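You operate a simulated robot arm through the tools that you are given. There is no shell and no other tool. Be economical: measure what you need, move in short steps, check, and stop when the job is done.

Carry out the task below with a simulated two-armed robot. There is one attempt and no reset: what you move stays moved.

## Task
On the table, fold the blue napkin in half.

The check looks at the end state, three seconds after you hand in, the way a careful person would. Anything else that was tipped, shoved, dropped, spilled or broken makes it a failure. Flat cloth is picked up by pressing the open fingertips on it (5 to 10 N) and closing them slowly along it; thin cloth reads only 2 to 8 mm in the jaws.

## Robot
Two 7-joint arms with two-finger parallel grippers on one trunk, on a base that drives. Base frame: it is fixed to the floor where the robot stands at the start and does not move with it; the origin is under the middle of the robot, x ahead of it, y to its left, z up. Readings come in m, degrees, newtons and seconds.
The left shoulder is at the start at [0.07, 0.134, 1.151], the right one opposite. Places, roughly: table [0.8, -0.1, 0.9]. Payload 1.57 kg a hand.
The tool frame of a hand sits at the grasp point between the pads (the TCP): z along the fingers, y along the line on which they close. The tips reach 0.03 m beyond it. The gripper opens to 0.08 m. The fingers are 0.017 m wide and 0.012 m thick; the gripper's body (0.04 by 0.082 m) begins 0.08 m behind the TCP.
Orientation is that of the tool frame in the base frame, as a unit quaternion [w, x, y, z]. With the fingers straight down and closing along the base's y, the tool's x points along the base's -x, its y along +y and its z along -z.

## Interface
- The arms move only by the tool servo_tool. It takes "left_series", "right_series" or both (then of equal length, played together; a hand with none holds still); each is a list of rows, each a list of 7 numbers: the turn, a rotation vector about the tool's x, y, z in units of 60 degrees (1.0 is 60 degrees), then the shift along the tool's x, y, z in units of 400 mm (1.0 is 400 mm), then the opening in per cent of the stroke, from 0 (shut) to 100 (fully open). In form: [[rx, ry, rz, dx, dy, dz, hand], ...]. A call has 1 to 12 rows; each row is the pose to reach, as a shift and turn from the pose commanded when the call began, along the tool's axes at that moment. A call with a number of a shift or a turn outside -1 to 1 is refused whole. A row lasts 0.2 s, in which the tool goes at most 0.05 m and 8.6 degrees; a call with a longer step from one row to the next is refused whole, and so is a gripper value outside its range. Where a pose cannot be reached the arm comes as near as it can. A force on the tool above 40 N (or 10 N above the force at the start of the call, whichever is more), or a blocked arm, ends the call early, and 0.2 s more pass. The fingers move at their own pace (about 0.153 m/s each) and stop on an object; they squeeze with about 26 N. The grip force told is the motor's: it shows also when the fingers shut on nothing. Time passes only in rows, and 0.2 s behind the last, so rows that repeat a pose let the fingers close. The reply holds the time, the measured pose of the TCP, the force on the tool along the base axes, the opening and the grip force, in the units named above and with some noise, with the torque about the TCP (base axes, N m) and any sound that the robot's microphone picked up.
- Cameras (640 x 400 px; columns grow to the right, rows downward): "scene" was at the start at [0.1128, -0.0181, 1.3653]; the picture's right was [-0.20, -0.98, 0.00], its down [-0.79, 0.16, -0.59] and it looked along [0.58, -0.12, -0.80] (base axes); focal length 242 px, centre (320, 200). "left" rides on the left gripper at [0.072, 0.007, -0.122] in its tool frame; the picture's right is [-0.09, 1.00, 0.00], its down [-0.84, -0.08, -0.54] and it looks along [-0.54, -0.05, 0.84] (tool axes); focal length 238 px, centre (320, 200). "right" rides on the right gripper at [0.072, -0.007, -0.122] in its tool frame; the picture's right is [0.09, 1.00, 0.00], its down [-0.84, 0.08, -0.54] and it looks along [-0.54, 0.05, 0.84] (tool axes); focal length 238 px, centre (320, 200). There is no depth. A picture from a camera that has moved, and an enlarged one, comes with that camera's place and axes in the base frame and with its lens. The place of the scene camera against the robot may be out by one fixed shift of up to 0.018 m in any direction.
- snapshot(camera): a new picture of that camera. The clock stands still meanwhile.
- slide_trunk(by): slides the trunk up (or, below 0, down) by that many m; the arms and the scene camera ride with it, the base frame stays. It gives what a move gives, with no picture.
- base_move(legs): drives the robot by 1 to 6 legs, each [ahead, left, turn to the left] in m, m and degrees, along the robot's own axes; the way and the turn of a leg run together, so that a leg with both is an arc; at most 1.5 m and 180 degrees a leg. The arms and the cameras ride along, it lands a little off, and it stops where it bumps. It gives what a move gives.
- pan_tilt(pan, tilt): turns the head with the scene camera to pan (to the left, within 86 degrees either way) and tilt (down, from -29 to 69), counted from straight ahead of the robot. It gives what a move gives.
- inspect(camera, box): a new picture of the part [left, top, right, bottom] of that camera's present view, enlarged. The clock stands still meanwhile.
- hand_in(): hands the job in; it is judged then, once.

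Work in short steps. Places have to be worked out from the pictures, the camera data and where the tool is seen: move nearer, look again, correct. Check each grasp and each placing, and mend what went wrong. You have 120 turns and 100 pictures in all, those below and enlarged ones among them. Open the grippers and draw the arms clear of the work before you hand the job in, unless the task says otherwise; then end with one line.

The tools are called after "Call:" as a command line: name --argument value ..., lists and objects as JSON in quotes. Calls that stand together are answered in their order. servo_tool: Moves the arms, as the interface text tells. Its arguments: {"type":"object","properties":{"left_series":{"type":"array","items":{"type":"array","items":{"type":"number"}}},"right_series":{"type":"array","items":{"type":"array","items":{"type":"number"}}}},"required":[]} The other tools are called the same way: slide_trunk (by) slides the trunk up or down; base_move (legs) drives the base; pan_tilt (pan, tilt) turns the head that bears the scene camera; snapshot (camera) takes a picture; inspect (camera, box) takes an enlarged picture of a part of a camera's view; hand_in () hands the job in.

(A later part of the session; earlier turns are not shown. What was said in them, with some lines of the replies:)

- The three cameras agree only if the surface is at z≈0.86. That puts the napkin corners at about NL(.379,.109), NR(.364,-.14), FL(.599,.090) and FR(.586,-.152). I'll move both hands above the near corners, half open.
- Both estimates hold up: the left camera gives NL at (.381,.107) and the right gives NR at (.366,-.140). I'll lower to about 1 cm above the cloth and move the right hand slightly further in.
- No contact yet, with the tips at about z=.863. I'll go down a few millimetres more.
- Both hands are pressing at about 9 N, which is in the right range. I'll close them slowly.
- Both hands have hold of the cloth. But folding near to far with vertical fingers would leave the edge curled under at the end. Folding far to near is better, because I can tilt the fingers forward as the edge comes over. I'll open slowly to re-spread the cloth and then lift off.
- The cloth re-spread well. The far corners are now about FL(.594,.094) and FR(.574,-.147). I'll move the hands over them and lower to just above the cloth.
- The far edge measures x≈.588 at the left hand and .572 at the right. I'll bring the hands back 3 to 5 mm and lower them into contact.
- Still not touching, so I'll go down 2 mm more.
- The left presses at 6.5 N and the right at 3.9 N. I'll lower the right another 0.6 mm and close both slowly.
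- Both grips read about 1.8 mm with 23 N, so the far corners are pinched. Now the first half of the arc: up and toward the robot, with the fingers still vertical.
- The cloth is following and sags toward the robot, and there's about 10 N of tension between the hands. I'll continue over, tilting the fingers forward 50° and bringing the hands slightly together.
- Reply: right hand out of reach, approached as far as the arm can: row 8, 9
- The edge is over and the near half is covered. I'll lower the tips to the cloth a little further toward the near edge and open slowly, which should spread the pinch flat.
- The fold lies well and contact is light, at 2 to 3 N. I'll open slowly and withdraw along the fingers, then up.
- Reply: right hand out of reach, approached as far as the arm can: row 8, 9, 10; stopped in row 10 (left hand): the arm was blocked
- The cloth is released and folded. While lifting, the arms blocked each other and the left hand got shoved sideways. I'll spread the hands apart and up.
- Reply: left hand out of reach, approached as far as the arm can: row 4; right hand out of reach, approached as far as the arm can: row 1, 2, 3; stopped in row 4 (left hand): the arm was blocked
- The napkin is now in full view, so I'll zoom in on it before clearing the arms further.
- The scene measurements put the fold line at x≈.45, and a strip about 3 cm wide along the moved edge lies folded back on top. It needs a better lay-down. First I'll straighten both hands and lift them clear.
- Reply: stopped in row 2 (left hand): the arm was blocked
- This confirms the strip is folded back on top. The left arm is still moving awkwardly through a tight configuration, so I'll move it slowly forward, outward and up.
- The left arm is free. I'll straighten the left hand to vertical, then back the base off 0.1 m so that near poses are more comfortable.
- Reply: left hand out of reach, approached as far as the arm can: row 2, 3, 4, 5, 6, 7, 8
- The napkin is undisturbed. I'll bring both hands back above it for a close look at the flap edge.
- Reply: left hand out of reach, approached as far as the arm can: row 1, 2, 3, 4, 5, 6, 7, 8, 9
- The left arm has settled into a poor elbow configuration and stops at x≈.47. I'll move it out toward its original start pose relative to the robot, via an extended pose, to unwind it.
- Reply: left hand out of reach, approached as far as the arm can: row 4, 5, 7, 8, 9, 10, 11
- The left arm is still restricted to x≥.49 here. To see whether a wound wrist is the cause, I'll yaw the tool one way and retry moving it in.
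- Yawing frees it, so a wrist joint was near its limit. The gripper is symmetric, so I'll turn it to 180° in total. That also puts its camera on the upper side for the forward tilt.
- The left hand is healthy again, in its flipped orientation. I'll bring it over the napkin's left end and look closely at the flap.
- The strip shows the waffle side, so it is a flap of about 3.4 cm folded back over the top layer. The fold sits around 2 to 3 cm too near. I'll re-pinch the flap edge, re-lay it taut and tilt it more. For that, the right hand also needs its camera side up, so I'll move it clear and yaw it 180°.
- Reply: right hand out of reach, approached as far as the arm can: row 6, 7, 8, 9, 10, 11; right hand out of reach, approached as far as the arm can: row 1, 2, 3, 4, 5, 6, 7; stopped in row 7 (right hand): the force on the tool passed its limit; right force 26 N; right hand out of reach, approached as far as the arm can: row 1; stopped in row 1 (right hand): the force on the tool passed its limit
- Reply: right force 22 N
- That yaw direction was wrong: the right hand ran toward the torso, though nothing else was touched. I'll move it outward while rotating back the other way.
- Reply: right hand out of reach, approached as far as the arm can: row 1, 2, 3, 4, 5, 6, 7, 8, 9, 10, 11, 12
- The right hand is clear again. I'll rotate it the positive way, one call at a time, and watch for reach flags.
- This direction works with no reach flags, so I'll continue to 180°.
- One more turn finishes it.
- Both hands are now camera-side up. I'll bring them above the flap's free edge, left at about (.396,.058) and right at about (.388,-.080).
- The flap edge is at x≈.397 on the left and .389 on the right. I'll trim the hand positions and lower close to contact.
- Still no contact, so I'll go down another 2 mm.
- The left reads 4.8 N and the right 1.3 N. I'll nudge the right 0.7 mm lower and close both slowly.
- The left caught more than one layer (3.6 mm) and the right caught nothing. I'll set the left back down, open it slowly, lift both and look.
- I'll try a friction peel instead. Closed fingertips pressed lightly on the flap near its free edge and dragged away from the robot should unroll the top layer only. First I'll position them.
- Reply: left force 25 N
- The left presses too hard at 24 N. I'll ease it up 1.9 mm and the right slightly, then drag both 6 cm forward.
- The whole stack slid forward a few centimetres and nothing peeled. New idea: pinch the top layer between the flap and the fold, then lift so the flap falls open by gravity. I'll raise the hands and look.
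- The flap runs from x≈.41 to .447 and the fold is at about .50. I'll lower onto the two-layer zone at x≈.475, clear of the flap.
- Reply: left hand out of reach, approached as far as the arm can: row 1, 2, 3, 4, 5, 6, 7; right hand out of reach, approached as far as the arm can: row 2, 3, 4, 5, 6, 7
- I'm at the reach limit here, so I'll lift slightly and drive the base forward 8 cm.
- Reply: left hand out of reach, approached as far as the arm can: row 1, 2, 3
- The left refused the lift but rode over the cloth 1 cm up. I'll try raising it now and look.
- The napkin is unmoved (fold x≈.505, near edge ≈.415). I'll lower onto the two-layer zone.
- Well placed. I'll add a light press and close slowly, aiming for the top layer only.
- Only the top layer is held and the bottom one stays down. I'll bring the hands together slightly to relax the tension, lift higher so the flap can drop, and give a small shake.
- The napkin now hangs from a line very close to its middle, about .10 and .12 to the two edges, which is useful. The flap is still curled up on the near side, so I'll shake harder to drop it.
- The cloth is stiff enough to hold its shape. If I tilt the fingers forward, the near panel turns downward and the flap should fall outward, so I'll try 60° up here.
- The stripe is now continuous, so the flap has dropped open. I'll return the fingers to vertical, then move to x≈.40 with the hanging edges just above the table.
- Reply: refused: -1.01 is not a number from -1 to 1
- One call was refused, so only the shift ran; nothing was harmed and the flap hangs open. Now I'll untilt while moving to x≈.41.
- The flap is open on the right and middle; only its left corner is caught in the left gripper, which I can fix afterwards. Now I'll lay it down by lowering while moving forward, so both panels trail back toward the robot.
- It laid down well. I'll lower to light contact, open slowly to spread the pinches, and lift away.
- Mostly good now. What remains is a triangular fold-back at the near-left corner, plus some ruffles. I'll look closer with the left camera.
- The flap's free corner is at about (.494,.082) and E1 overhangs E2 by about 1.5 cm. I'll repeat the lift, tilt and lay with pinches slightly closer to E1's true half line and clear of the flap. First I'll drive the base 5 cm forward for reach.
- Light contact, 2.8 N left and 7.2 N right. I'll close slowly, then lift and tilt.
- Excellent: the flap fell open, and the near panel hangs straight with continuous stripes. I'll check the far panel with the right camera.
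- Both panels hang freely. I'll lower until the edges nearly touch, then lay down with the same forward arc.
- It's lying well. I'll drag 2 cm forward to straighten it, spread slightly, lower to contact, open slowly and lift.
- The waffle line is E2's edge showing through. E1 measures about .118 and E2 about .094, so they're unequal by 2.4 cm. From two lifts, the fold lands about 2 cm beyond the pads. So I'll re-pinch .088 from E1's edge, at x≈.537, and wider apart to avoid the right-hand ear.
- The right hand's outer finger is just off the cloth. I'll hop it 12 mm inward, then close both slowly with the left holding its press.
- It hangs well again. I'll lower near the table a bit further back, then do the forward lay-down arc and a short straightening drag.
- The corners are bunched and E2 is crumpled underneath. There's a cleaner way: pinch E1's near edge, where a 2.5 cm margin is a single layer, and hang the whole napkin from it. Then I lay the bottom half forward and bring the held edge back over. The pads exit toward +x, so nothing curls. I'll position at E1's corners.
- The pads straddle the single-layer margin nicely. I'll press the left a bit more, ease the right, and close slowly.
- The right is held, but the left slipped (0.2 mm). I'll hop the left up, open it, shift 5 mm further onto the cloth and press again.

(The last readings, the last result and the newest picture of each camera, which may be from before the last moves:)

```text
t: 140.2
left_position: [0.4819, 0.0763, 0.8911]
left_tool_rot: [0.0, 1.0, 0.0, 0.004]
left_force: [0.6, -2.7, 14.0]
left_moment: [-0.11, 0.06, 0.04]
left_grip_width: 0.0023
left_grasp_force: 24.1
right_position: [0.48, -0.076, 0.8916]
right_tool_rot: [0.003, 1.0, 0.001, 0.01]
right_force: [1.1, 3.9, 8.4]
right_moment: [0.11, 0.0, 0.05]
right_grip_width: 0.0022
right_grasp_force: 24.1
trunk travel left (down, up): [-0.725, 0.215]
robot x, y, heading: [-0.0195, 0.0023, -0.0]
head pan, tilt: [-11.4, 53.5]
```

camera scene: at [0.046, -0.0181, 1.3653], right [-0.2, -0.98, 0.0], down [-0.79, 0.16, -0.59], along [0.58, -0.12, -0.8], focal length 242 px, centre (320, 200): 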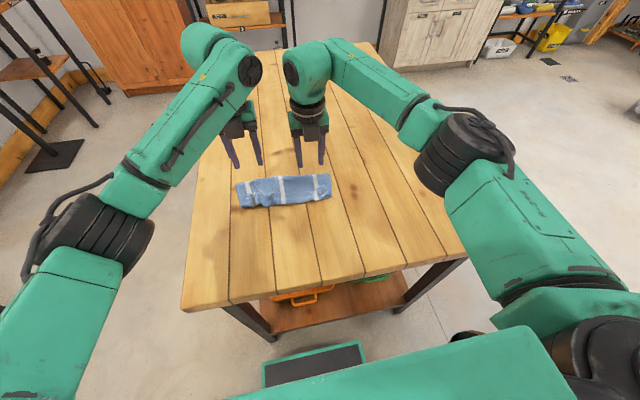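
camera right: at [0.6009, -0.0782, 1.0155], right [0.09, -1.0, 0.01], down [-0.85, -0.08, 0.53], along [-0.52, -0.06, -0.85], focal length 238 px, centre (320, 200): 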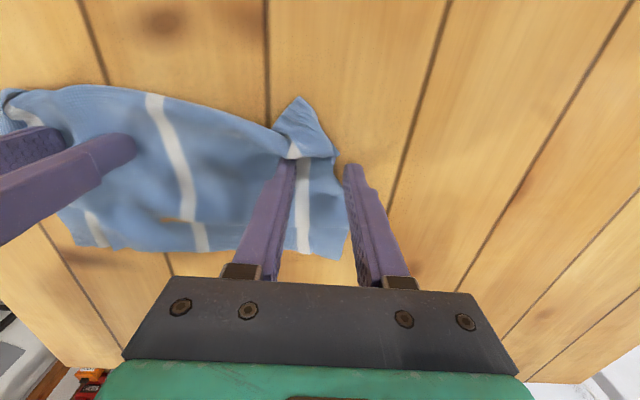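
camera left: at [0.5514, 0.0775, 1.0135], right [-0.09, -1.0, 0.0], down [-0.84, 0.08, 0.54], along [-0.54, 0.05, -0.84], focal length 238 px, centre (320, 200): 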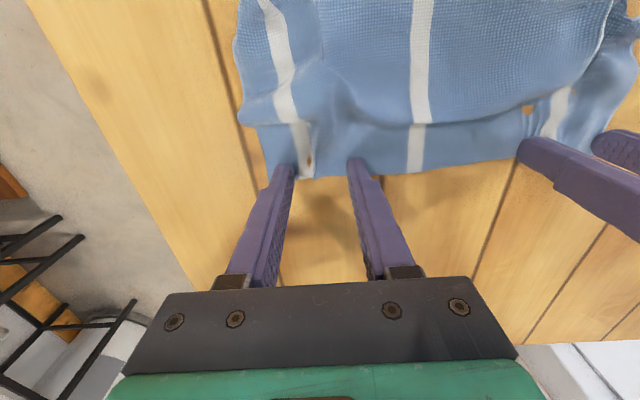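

Both are gripped at 2.3 mm. I'll lift straight up until the whole napkin hangs from this edge.

Call:
servo_tool --left_series '[[0, 0, 0, 0, 0, -0.05, 0], [0, 0, 0, 0, 0, -0.1, 0], [0, 0, 0, 0, 0, -0.16, 0], [0, 0, 0, 0, 0, -0.22, 0], [0, 0, 0, -0.02, 0, -0.28, 0], [0, 0, 0, -0.05, 0, -0.35, 0], [0, 0, 0, -0.08, 0, -0.42, 0], [0, 0, 0, -0.11, 0, -0.5, 0], [0, 0, 0, -0.14, 0, -0.57, 0], [0, 0, 0, -0.16, 0, -0.63, 0], [0, 0, 0, -0.16, 0, -0.63, 0]]' --right_series '[[0, 0, 0, 0, 0, -0.05, 0], [0, 0, 0, 0, 0, -0.1, 0], [0, 0, 0, 0, 0, -0.16, 0], [0, 0, 0, 0, 0, -0.22, 0], [0, 0, 0, -0.02, 0, -0.28, 0], [0, 0, 0, -0.05, 0, -0.35, 0], [0, 0, 0, -0.08, 0, -0.42, 0], [0, 0, 0, -0.11, 0, -0.5, 0], [0, 0, 0, -0.14, 0, -0.57, 0], [0, 0, 0, -0.16, 0, -0.63, 0], [0, 0, 0, -0.16, 0, -0.63, 0]]'

Call:
snapshot --camera "scene"

```text
t: 142.6
left_position: [0.4204, 0.0781, 1.1407]
left_tool_rot: [0.0, 1.0, 0.0, 0.001]
left_force: [0.3, -1.1, -0.5]
left_moment: [-0.05, 0.0, 0.01]
left_grip_width: 0.0024
left_grasp_force: 23.4
right_position: [0.4142, -0.0734, 1.1404]
right_tool_rot: [0.005, 1.0, 0.002, 0.008]
right_force: [0.5, 1.0, 0.0]
right_moment: [0.08, 0.0, 0.01]
right_grip_width: 0.0024
right_grasp_force: 24.1
trunk travel left (down, up): [-0.725, 0.215]
robot x, y, heading: [-0.0224, -0.0044, -0.0]
head pan, tilt: [-11.4, 53.5]
```

```text
10 pictures are left
camera scene: at [0.0952, -0.018, 1.3652], right [-0.2, -0.98, 0.0], down [-0.79, 0.16, -0.59], along [0.58, -0.12, -0.8], focal length 242 px, centre (320, 200)
```

scene: 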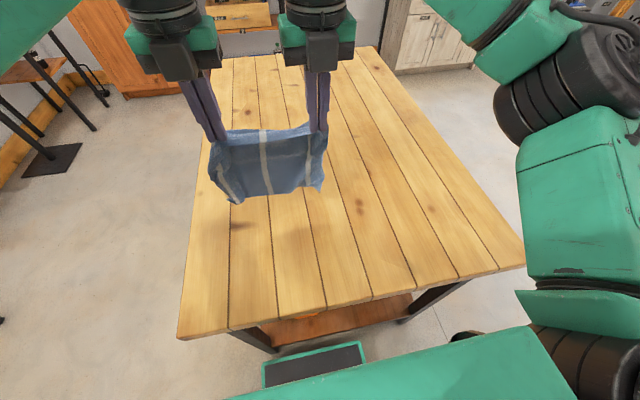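

Call:
inspect --camera "scene" --box '[190, 110, 350, 220]'

```text
3.64 times, centred on (270, 165) of scene
camera zoom: at [0.0952, -0.018, 1.3652], right [-0.2, -0.98, 0.0], down [-0.79, 0.16, -0.59], along [0.58, -0.12, -0.8], focal length 882 px, centre (502, 327)
```

zoom: 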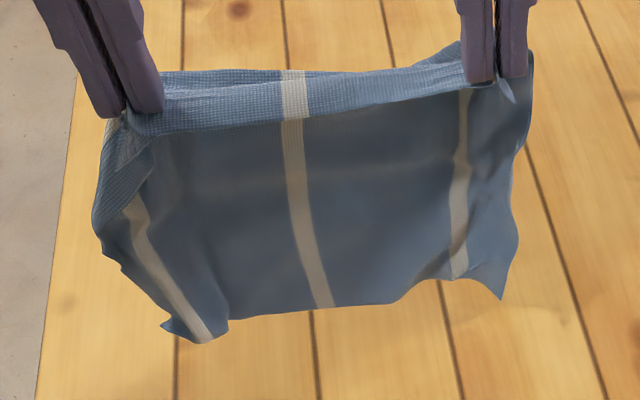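

The napkin hangs properly: it arcs over at the grip, with E2's edge about 4 cm above the table. I'll lower it to touch, then lay the bottom half by moving forward and down at 45°.

Call:
servo_tool --left_series '[[0, 0, 0, 0, 0, 0.05, 0], [0, 0, 0, 0, 0, 0.1, 0], [0, 0, 0, 0.026, 0, 0.127, 0], [0, 0, 0, 0.052, 0, 0.153, 0], [0, 0, 0, 0.079, 0, 0.18, 0], [0, 0, 0, 0.105, 0, 0.206, 0], [0, 0, 0, 0.131, 0, 0.232, 0], [0, 0, 0, 0.158, 0, 0.259, 0], [0, 0, 0, 0.184, 0, 0.285, 0], [0, 0, 0, 0.21, 0, 0.311, 0], [0, 0, 0, 0.236, 0, 0.337, 0], [0, 0, 0, 0.262, 0, 0.363, 0]]' --right_series '[[0, 0, 0, 0, 0, 0.05, 0], [0, 0, 0, 0, 0, 0.1, 0], [0, 0, 0, 0.026, 0, 0.127, 0], [0, 0, 0, 0.052, 0, 0.153, 0], [0, 0, 0, 0.079, 0, 0.18, 0], [0, 0, 0, 0.105, 0, 0.206, 0], [0, 0, 0, 0.131, 0, 0.232, 0], [0, 0, 0, 0.158, 0, 0.259, 0], [0, 0, 0, 0.184, 0, 0.285, 0], [0, 0, 0, 0.21, 0, 0.311, 0], [0, 0, 0, 0.236, 0, 0.337, 0], [0, 0, 0, 0.262, 0, 0.363, 0]]'

Call:
inspect --camera "scene" --box '[200, 90, 390, 230]'

```text
t: 145.2
left_position: [0.5252, 0.0781, 0.9949]
left_tool_rot: [0.001, 1.0, 0.0, 0.001]
left_force: [-0.1, -2.0, -0.2]
left_moment: [-0.06, 0.03, 0.03]
left_grip_width: 0.0021
left_grasp_force: 24.4
right_position: [0.5231, -0.0738, 0.9972]
right_tool_rot: [0.003, 1.0, 0.002, 0.007]
right_force: [0.0, 2.0, -0.2]
right_moment: [0.06, 0.0, 0.03]
right_grip_width: 0.0023
right_grasp_force: 23.7
trunk travel left (down, up): [-0.725, 0.215]
robot x, y, heading: [-0.0195, -0.0014, -0.1]
head pan, tilt: [-11.4, 53.5]
```

```text
2.86 times, centred on (295, 160) of scene
camera zoom: at [0.0956, -0.018, 1.3652], right [-0.2, -0.98, 0.0], down [-0.79, 0.16, -0.59], along [0.58, -0.12, -0.8], focal length 693 px, centre (391, 314)
```

zoom: 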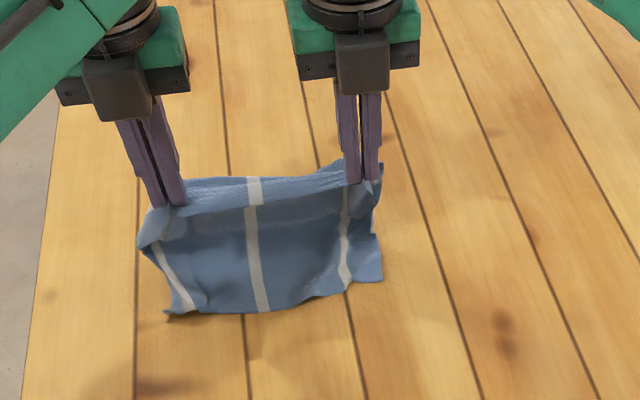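

The bottom is laying well, but E2's edge landed at x≈.49, so the fold would be out of reach. I'll lift, step back 17 cm and lay again with a longer forward run.

Call:
servo_tool --left_series '[[0, 0, 0, 0, 0, -0.08, 0], [0, 0, 0, 0, 0, -0.16, 0], [0, 0, 0, 0, 0, -0.25, 0], [0, 0, 0, -0.05, 0, -0.33, 0], [0, 0, 0, -0.11, 0, -0.38, 0], [0, 0, 0, -0.18, 0, -0.38, 0], [0, 0, 0, -0.25, 0, -0.38, 0], [0, 0, 0, -0.32, 0, -0.38, 0], [0, 0, 0, -0.38, 0, -0.37, 0], [0, 0, 0, -0.42, 0, -0.36, 0], [0, 0, 0, -0.42, 0, -0.36, 0], [0, 0, 0, -0.42, 0, -0.36, 0]]' --right_series '[[0, 0, 0, 0, 0, -0.08, 0], [0, 0, 0, 0, 0, -0.16, 0], [0, 0, 0, 0, 0, -0.25, 0], [0, 0, 0, -0.05, 0, -0.33, 0], [0, 0, 0, -0.11, 0, -0.38, 0], [0, 0, 0, -0.18, 0, -0.38, 0], [0, 0, 0, -0.25, 0, -0.38, 0], [0, 0, 0, -0.32, 0, -0.38, 0], [0, 0, 0, -0.38, 0, -0.37, 0], [0, 0, 0, -0.42, 0, -0.36, 0], [0, 0, 0, -0.42, 0, -0.36, 0], [0, 0, 0, -0.42, 0, -0.36, 0]]'

Call:
servo_tool --left_series '[[0, 0, 0, 0, 0, 0.05, 0], [0, 0, 0, 0, 0, 0.1, 0], [0, 0, 0, 0.04, 0, 0.127, 0], [0, 0, 0, 0.08, 0, 0.153, 0], [0, 0, 0, 0.12, 0, 0.18, 0], [0, 0, 0, 0.16, 0, 0.206, 0], [0, 0, 0, 0.2, 0, 0.232, 0], [0, 0, 0, 0.24, 0, 0.259, 0], [0, 0, 0, 0.28, 0, 0.285, 0], [0, 0, 0, 0.32, 0, 0.311, 0], [0, 0, 0, 0.36, 0, 0.337, 0], [0, 0, 0, 0.4, 0, 0.363, 0]]' --right_series '[[0, 0, 0, 0, 0, 0.05, 0], [0, 0, 0, 0, 0, 0.1, 0], [0, 0, 0, 0.04, 0, 0.127, 0], [0, 0, 0, 0.08, 0, 0.153, 0], [0, 0, 0, 0.12, 0, 0.18, 0], [0, 0, 0, 0.16, 0, 0.206, 0], [0, 0, 0, 0.2, 0, 0.232, 0], [0, 0, 0, 0.24, 0, 0.259, 0], [0, 0, 0, 0.28, 0, 0.285, 0], [0, 0, 0, 0.32, 0, 0.311, 0], [0, 0, 0, 0.36, 0, 0.337, 0], [0, 0, 0, 0.4, 0, 0.363, 0]]'

Call:
inspect --camera "scene" --box '[200, 100, 390, 240]'

```text
t: 147.8
left_position: [0.3576, 0.0771, 1.1397]
left_tool_rot: [0.0, 1.0, 0.0, 0.0]
left_force: [-0.5, -2.8, -0.1]
left_moment: [-0.08, -0.02, 0.0]
left_grip_width: 0.0019
left_grasp_force: 24.0
right_position: [0.3507, -0.0735, 1.1402]
right_tool_rot: [0.004, 1.0, 0.002, 0.008]
right_force: [0.3, 3.4, -0.5]
right_moment: [0.06, 0.02, -0.01]
right_grip_width: 0.0025
right_grasp_force: 23.8
trunk travel left (down, up): [-0.725, 0.215]
robot x, y, heading: [-0.0165, 0.0006, 0.2]
head pan, tilt: [-11.4, 53.5]
```

```text
t: 150.4
left_position: [0.5181, 0.0766, 0.9939]
left_tool_rot: [0.0, 1.0, 0.0, 0.001]
left_force: [-0.4, -2.1, -0.2]
left_moment: [-0.1, 0.01, 0.0]
left_grip_width: 0.0021
left_grasp_force: 23.4
right_position: [0.5157, -0.0753, 0.9955]
right_tool_rot: [0.004, 1.0, 0.002, 0.007]
right_force: [-0.2, 3.0, -0.2]
right_moment: [0.06, 0.02, 0.05]
right_grip_width: 0.0022
right_grasp_force: 24.1
trunk travel left (down, up): [-0.725, 0.215]
robot x, y, heading: [-0.018, -0.0003, -0.2]
head pan, tilt: [-11.4, 53.5]
```

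```text
2.86 times, centred on (295, 170) of scene
camera zoom: at [0.096, -0.018, 1.3652], right [-0.2, -0.98, 0.0], down [-0.79, 0.16, -0.59], along [0.58, -0.12, -0.8], focal length 693 px, centre (391, 286)
```

zoom: 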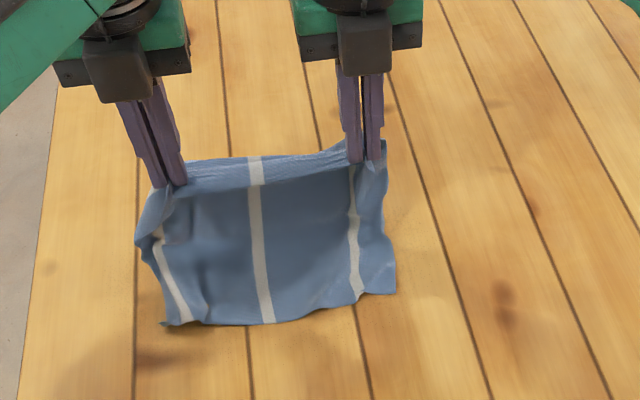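

E2's edge lies at x≈.448 and fairly straight, so the fold belongs at about .558. I'll push forward a little more, then bring the held edge back and down in an arc to TCP x≈.458, on top of E2's edge.

Call:
servo_tool --left_series '[[0, 0, 0, 0.0675, 0, 0.0125, 0], [0, 0, 0, 0.0336, 0, 0.0153, 0], [0, 0, 0, 0.0003, 0, 0.0239, 0], [0, 0, 0, -0.0312, 0, 0.0378, 0], [0, 0, 0, -0.0604, 0, 0.0569, 0], [0, 0, 0, -0.0863, 0, 0.0806, 0], [0, 0, 0, -0.1085, 0, 0.1083, 0], [0, 0, 0, -0.1263, 0, 0.1394, 0], [0, 0, 0, -0.1393, 0, 0.1732, 0], [0, 0, 0, -0.1474, 0, 0.2087, 0], [0, 0, 0, -0.15, 0, 0.245, 0], [0, 0, 0, -0.15, 0, 0.245, 0]]' --right_series '[[0, 0, 0, 0.0725, 0, 0.0125, 0], [0, 0, 0, 0.0386, 0, 0.0153, 0], [0, 0, 0, 0.0053, 0, 0.0239, 0], [0, 0, 0, -0.0262, 0, 0.0378, 0], [0, 0, 0, -0.0554, 0, 0.0569, 0], [0, 0, 0, -0.0813, 0, 0.0806, 0], [0, 0, 0, -0.1035, 0, 0.1083, 0], [0, 0, 0, -0.1213, 0, 0.1394, 0], [0, 0, 0, -0.1343, 0, 0.1732, 0], [0, 0, 0, -0.1424, 0, 0.2087, 0], [0, 0, 0, -0.145, 0, 0.245, 0], [0, 0, 0, -0.145, 0, 0.245, 0]]'

Call:
inspect --camera "scene" --box '[200, 110, 390, 240]'

```text
t: 153.0
left_position: [0.4572, 0.077, 0.898]
left_tool_rot: [0.0, 1.0, 0.0, 0.001]
left_force: [0.2, -3.5, -0.1]
left_moment: [-0.12, -0.04, 0.03]
left_grip_width: 0.0023
left_grasp_force: 23.3
right_position: [0.457, -0.0748, 0.8968]
right_tool_rot: [0.004, 1.0, 0.002, 0.007]
right_force: [-0.5, 3.9, -0.6]
right_moment: [0.14, 0.0, 0.01]
right_grip_width: 0.0023
right_grasp_force: 24.2
trunk travel left (down, up): [-0.725, 0.215]
robot x, y, heading: [-0.0191, -0.0023, -0.0]
head pan, tilt: [-11.4, 53.5]
```

```text
3.08 times, centred on (295, 175) of scene
camera zoom: at [0.0943, -0.018, 1.3653], right [-0.2, -0.98, 0.0], down [-0.79, 0.16, -0.59], along [0.58, -0.12, -0.8], focal length 746 px, centre (397, 277)
```

zoom: 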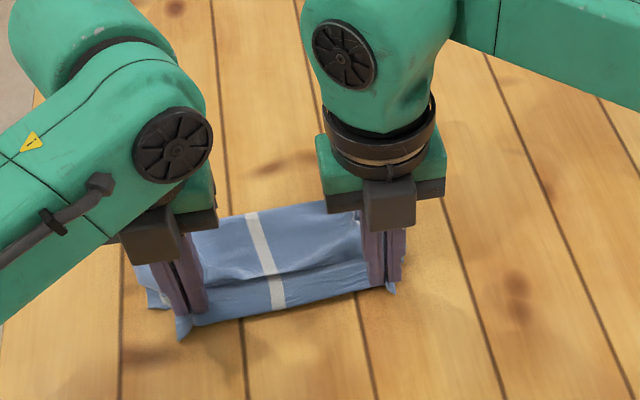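

That's a clean fold: E1's edge is at x≈.447, on top of E2's. I'll pull 4 mm to flatten the wrinkle, lower, open slowly to spread the pinches, and lift straight up.

Call:
servo_tool --left_series '[[0, 0, 0, -0.005, 0, 0.005, 0], [0, 0, 0, -0.01, 0, 0.011, 0], [0, 0, 0, -0.01, 0, 0.014, 6], [0, 0, 0, -0.01, 0, 0.014, 12], [0, 0, 0, -0.01, 0, 0.014, 18], [0, 0, 0, -0.01, 0, 0.014, 24], [0, 0, 0, -0.01, 0, 0.014, 30], [0, 0, 0, -0.01, 0, 0.014, 36], [0, 0, 0, -0.01, 0, 0.014, 42], [0, 0, 0, -0.01, 0, -0.03, 42], [0, 0, 0, -0.01, 0, -0.13, 42], [0, 0, 0, -0.01, 0, -0.24, 42]]' --right_series '[[0, 0, 0, -0.005, 0, 0.005, 0], [0, 0, 0, -0.01, 0, 0.01, 0], [0, 0, 0, -0.01, 0, 0.011, 6], [0, 0, 0, -0.01, 0, 0.011, 12], [0, 0, 0, -0.01, 0, 0.011, 18], [0, 0, 0, -0.01, 0, 0.011, 24], [0, 0, 0, -0.01, 0, 0.011, 30], [0, 0, 0, -0.01, 0, 0.011, 36], [0, 0, 0, -0.01, 0, 0.011, 42], [0, 0, 0, -0.01, 0, -0.03, 42], [0, 0, 0, -0.01, 0, -0.13, 42], [0, 0, 0, -0.01, 0, -0.24, 42]]'

Call:
snapshot --camera "left"

```text
t: 155.6
left_position: [0.4529, 0.0771, 0.995]
left_tool_rot: [-0.001, 1.0, 0.0, 0.002]
left_force: [-0.1, 0.6, 0.3]
left_moment: [0.01, -0.02, 0.01]
left_grip_width: 0.0336
left_grasp_force: 0.1
right_position: [0.4512, -0.0733, 0.9942]
right_tool_rot: [0.004, 1.0, 0.002, 0.009]
right_force: [-0.2, 0.3, 0.6]
right_moment: [-0.01, -0.03, -0.02]
right_grip_width: 0.0336
right_grasp_force: 0.0
trunk travel left (down, up): [-0.725, 0.215]
robot x, y, heading: [-0.0192, 0.0013, 0.3]
head pan, tilt: [-11.4, 53.5]
```

```text
5 pictures are left
camera left: at [0.5256, 0.0687, 1.1165], right [-0.09, -1.0, 0.0], down [-0.84, 0.08, 0.54], along [-0.54, 0.05, -0.84], focal length 238 px, centre (320, 200)
```

left: 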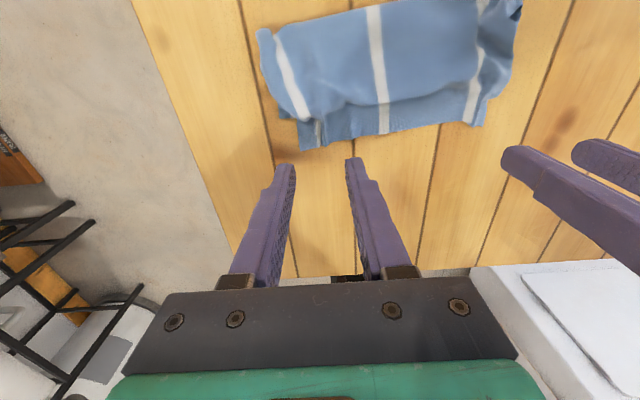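

Folded and released. I'll draw both hands up and out to the sides for a clear view.

Call:
servo_tool --left_series '[[0, 0, 0, 0, 0, -0.08, 42], [0, 0, 0, 0, -0.05, -0.16, 42], [0, 0, 0, 0, -0.12, -0.2, 42], [0, 0, 0, 0, -0.2, -0.22, 42], [0, 0, 0, 0, -0.28, -0.22, 42], [0, 0, 0, 0, -0.36, -0.22, 42], [0, 0, 0, 0, -0.42, -0.22, 42]]' --right_series '[[0, 0, 0, 0, 0, -0.08, 42], [0, 0, 0, 0, 0.05, -0.16, 42], [0, 0, 0, 0, 0.12, -0.2, 42], [0, 0, 0, 0, 0.2, -0.22, 42], [0, 0, 0, 0, 0.28, -0.22, 42], [0, 0, 0, 0, 0.36, -0.22, 42], [0, 0, 0, 0, 0.42, -0.22, 42]]'

Call:
inspect --camera "scene" --box '[220, 130, 380, 230]'

```text
t: 157.2
left_position: [0.4512, 0.2461, 1.0824]
left_tool_rot: [0.0, 1.0, 0.0, 0.002]
left_force: [-0.4, -0.5, -0.1]
left_moment: [-0.02, 0.02, 0.03]
left_grip_width: 0.0335
left_grasp_force: 0.1
right_position: [0.45, -0.2409, 1.0832]
right_tool_rot: [0.004, 1.0, 0.002, 0.008]
right_force: [-0.2, 0.5, -0.3]
right_moment: [-0.01, -0.01, 0.02]
right_grip_width: 0.0335
right_grasp_force: 0.1
trunk travel left (down, up): [-0.725, 0.215]
robot x, y, heading: [-0.0166, -0.0028, -0.3]
head pan, tilt: [-11.4, 53.5]
```

```text
4.00 times, centred on (300, 180) of scene
camera zoom: at [0.0938, -0.018, 1.3654], right [-0.2, -0.98, 0.0], down [-0.79, 0.16, -0.59], along [0.58, -0.12, -0.8], focal length 970 px, centre (400, 280)
```

zoom: 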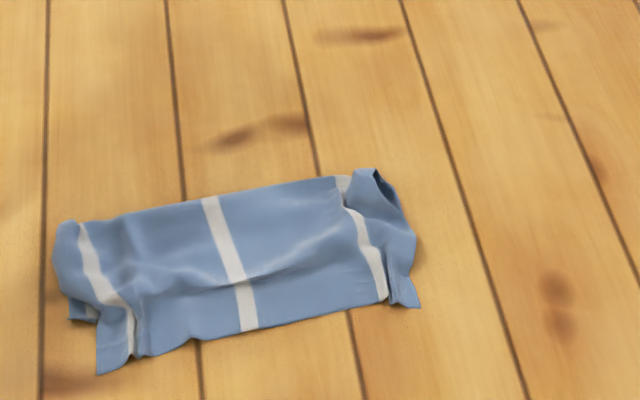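

The napkin is folded with E1 about 11.2 cm deep, very nearly half, and its edge covers E2's. Everything else on the table is untouched. I'll open the grippers fully and lift a little more.

Call:
servo_tool --left_series '[[0, 0, 0, 0, -0.02, -0.04, 80], [0, 0, 0, 0, -0.04, -0.08, 100], [0, 0, 0, 0, -0.04, -0.08, 100]]' --right_series '[[0, 0, 0, 0, 0.02, -0.04, 80], [0, 0, 0, 0, 0.04, -0.08, 100], [0, 0, 0, 0, 0.04, -0.08, 100]]'

Call:
snapshot --camera "scene"

```text
t: 158.0
left_position: [0.4527, 0.2609, 1.1138]
left_tool_rot: [0.0, 1.0, 0.0, 0.001]
left_force: [-0.9, 0.5, -0.9]
left_moment: [0.01, 0.01, 0.01]
left_grip_width: 0.0796
left_grasp_force: 0.0
right_position: [0.4514, -0.2578, 1.114]
right_tool_rot: [0.003, 1.0, 0.002, 0.008]
right_force: [0.3, -0.4, 0.1]
right_moment: [0.0, 0.02, 0.02]
right_grip_width: 0.0801
right_grasp_force: 0.1
trunk travel left (down, up): [-0.725, 0.215]
robot x, y, heading: [-0.022, -0.0021, -0.1]
head pan, tilt: [-11.4, 53.5]
```

```text
3 pictures are left
camera scene: at [0.0952, -0.018, 1.3652], right [-0.2, -0.98, 0.0], down [-0.79, 0.16, -0.59], along [0.58, -0.12, -0.8], focal length 242 px, centre (320, 200)
```

scene: 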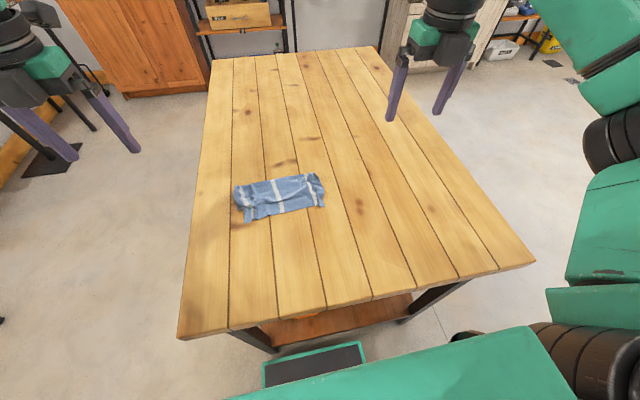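

The napkin lies folded on the table, both arms are clear and both grippers are open. I'm handing it in.

Call:
hand_in

```text
The job is handed in.
```

I handed in the napkin folded in half on the table, but the fold is not perfectly tidy: the edges are about 2 cm off in places (nearly 4 cm at the left corner), with some wrinkles and a bunched far-right corner. No other objects were touched.
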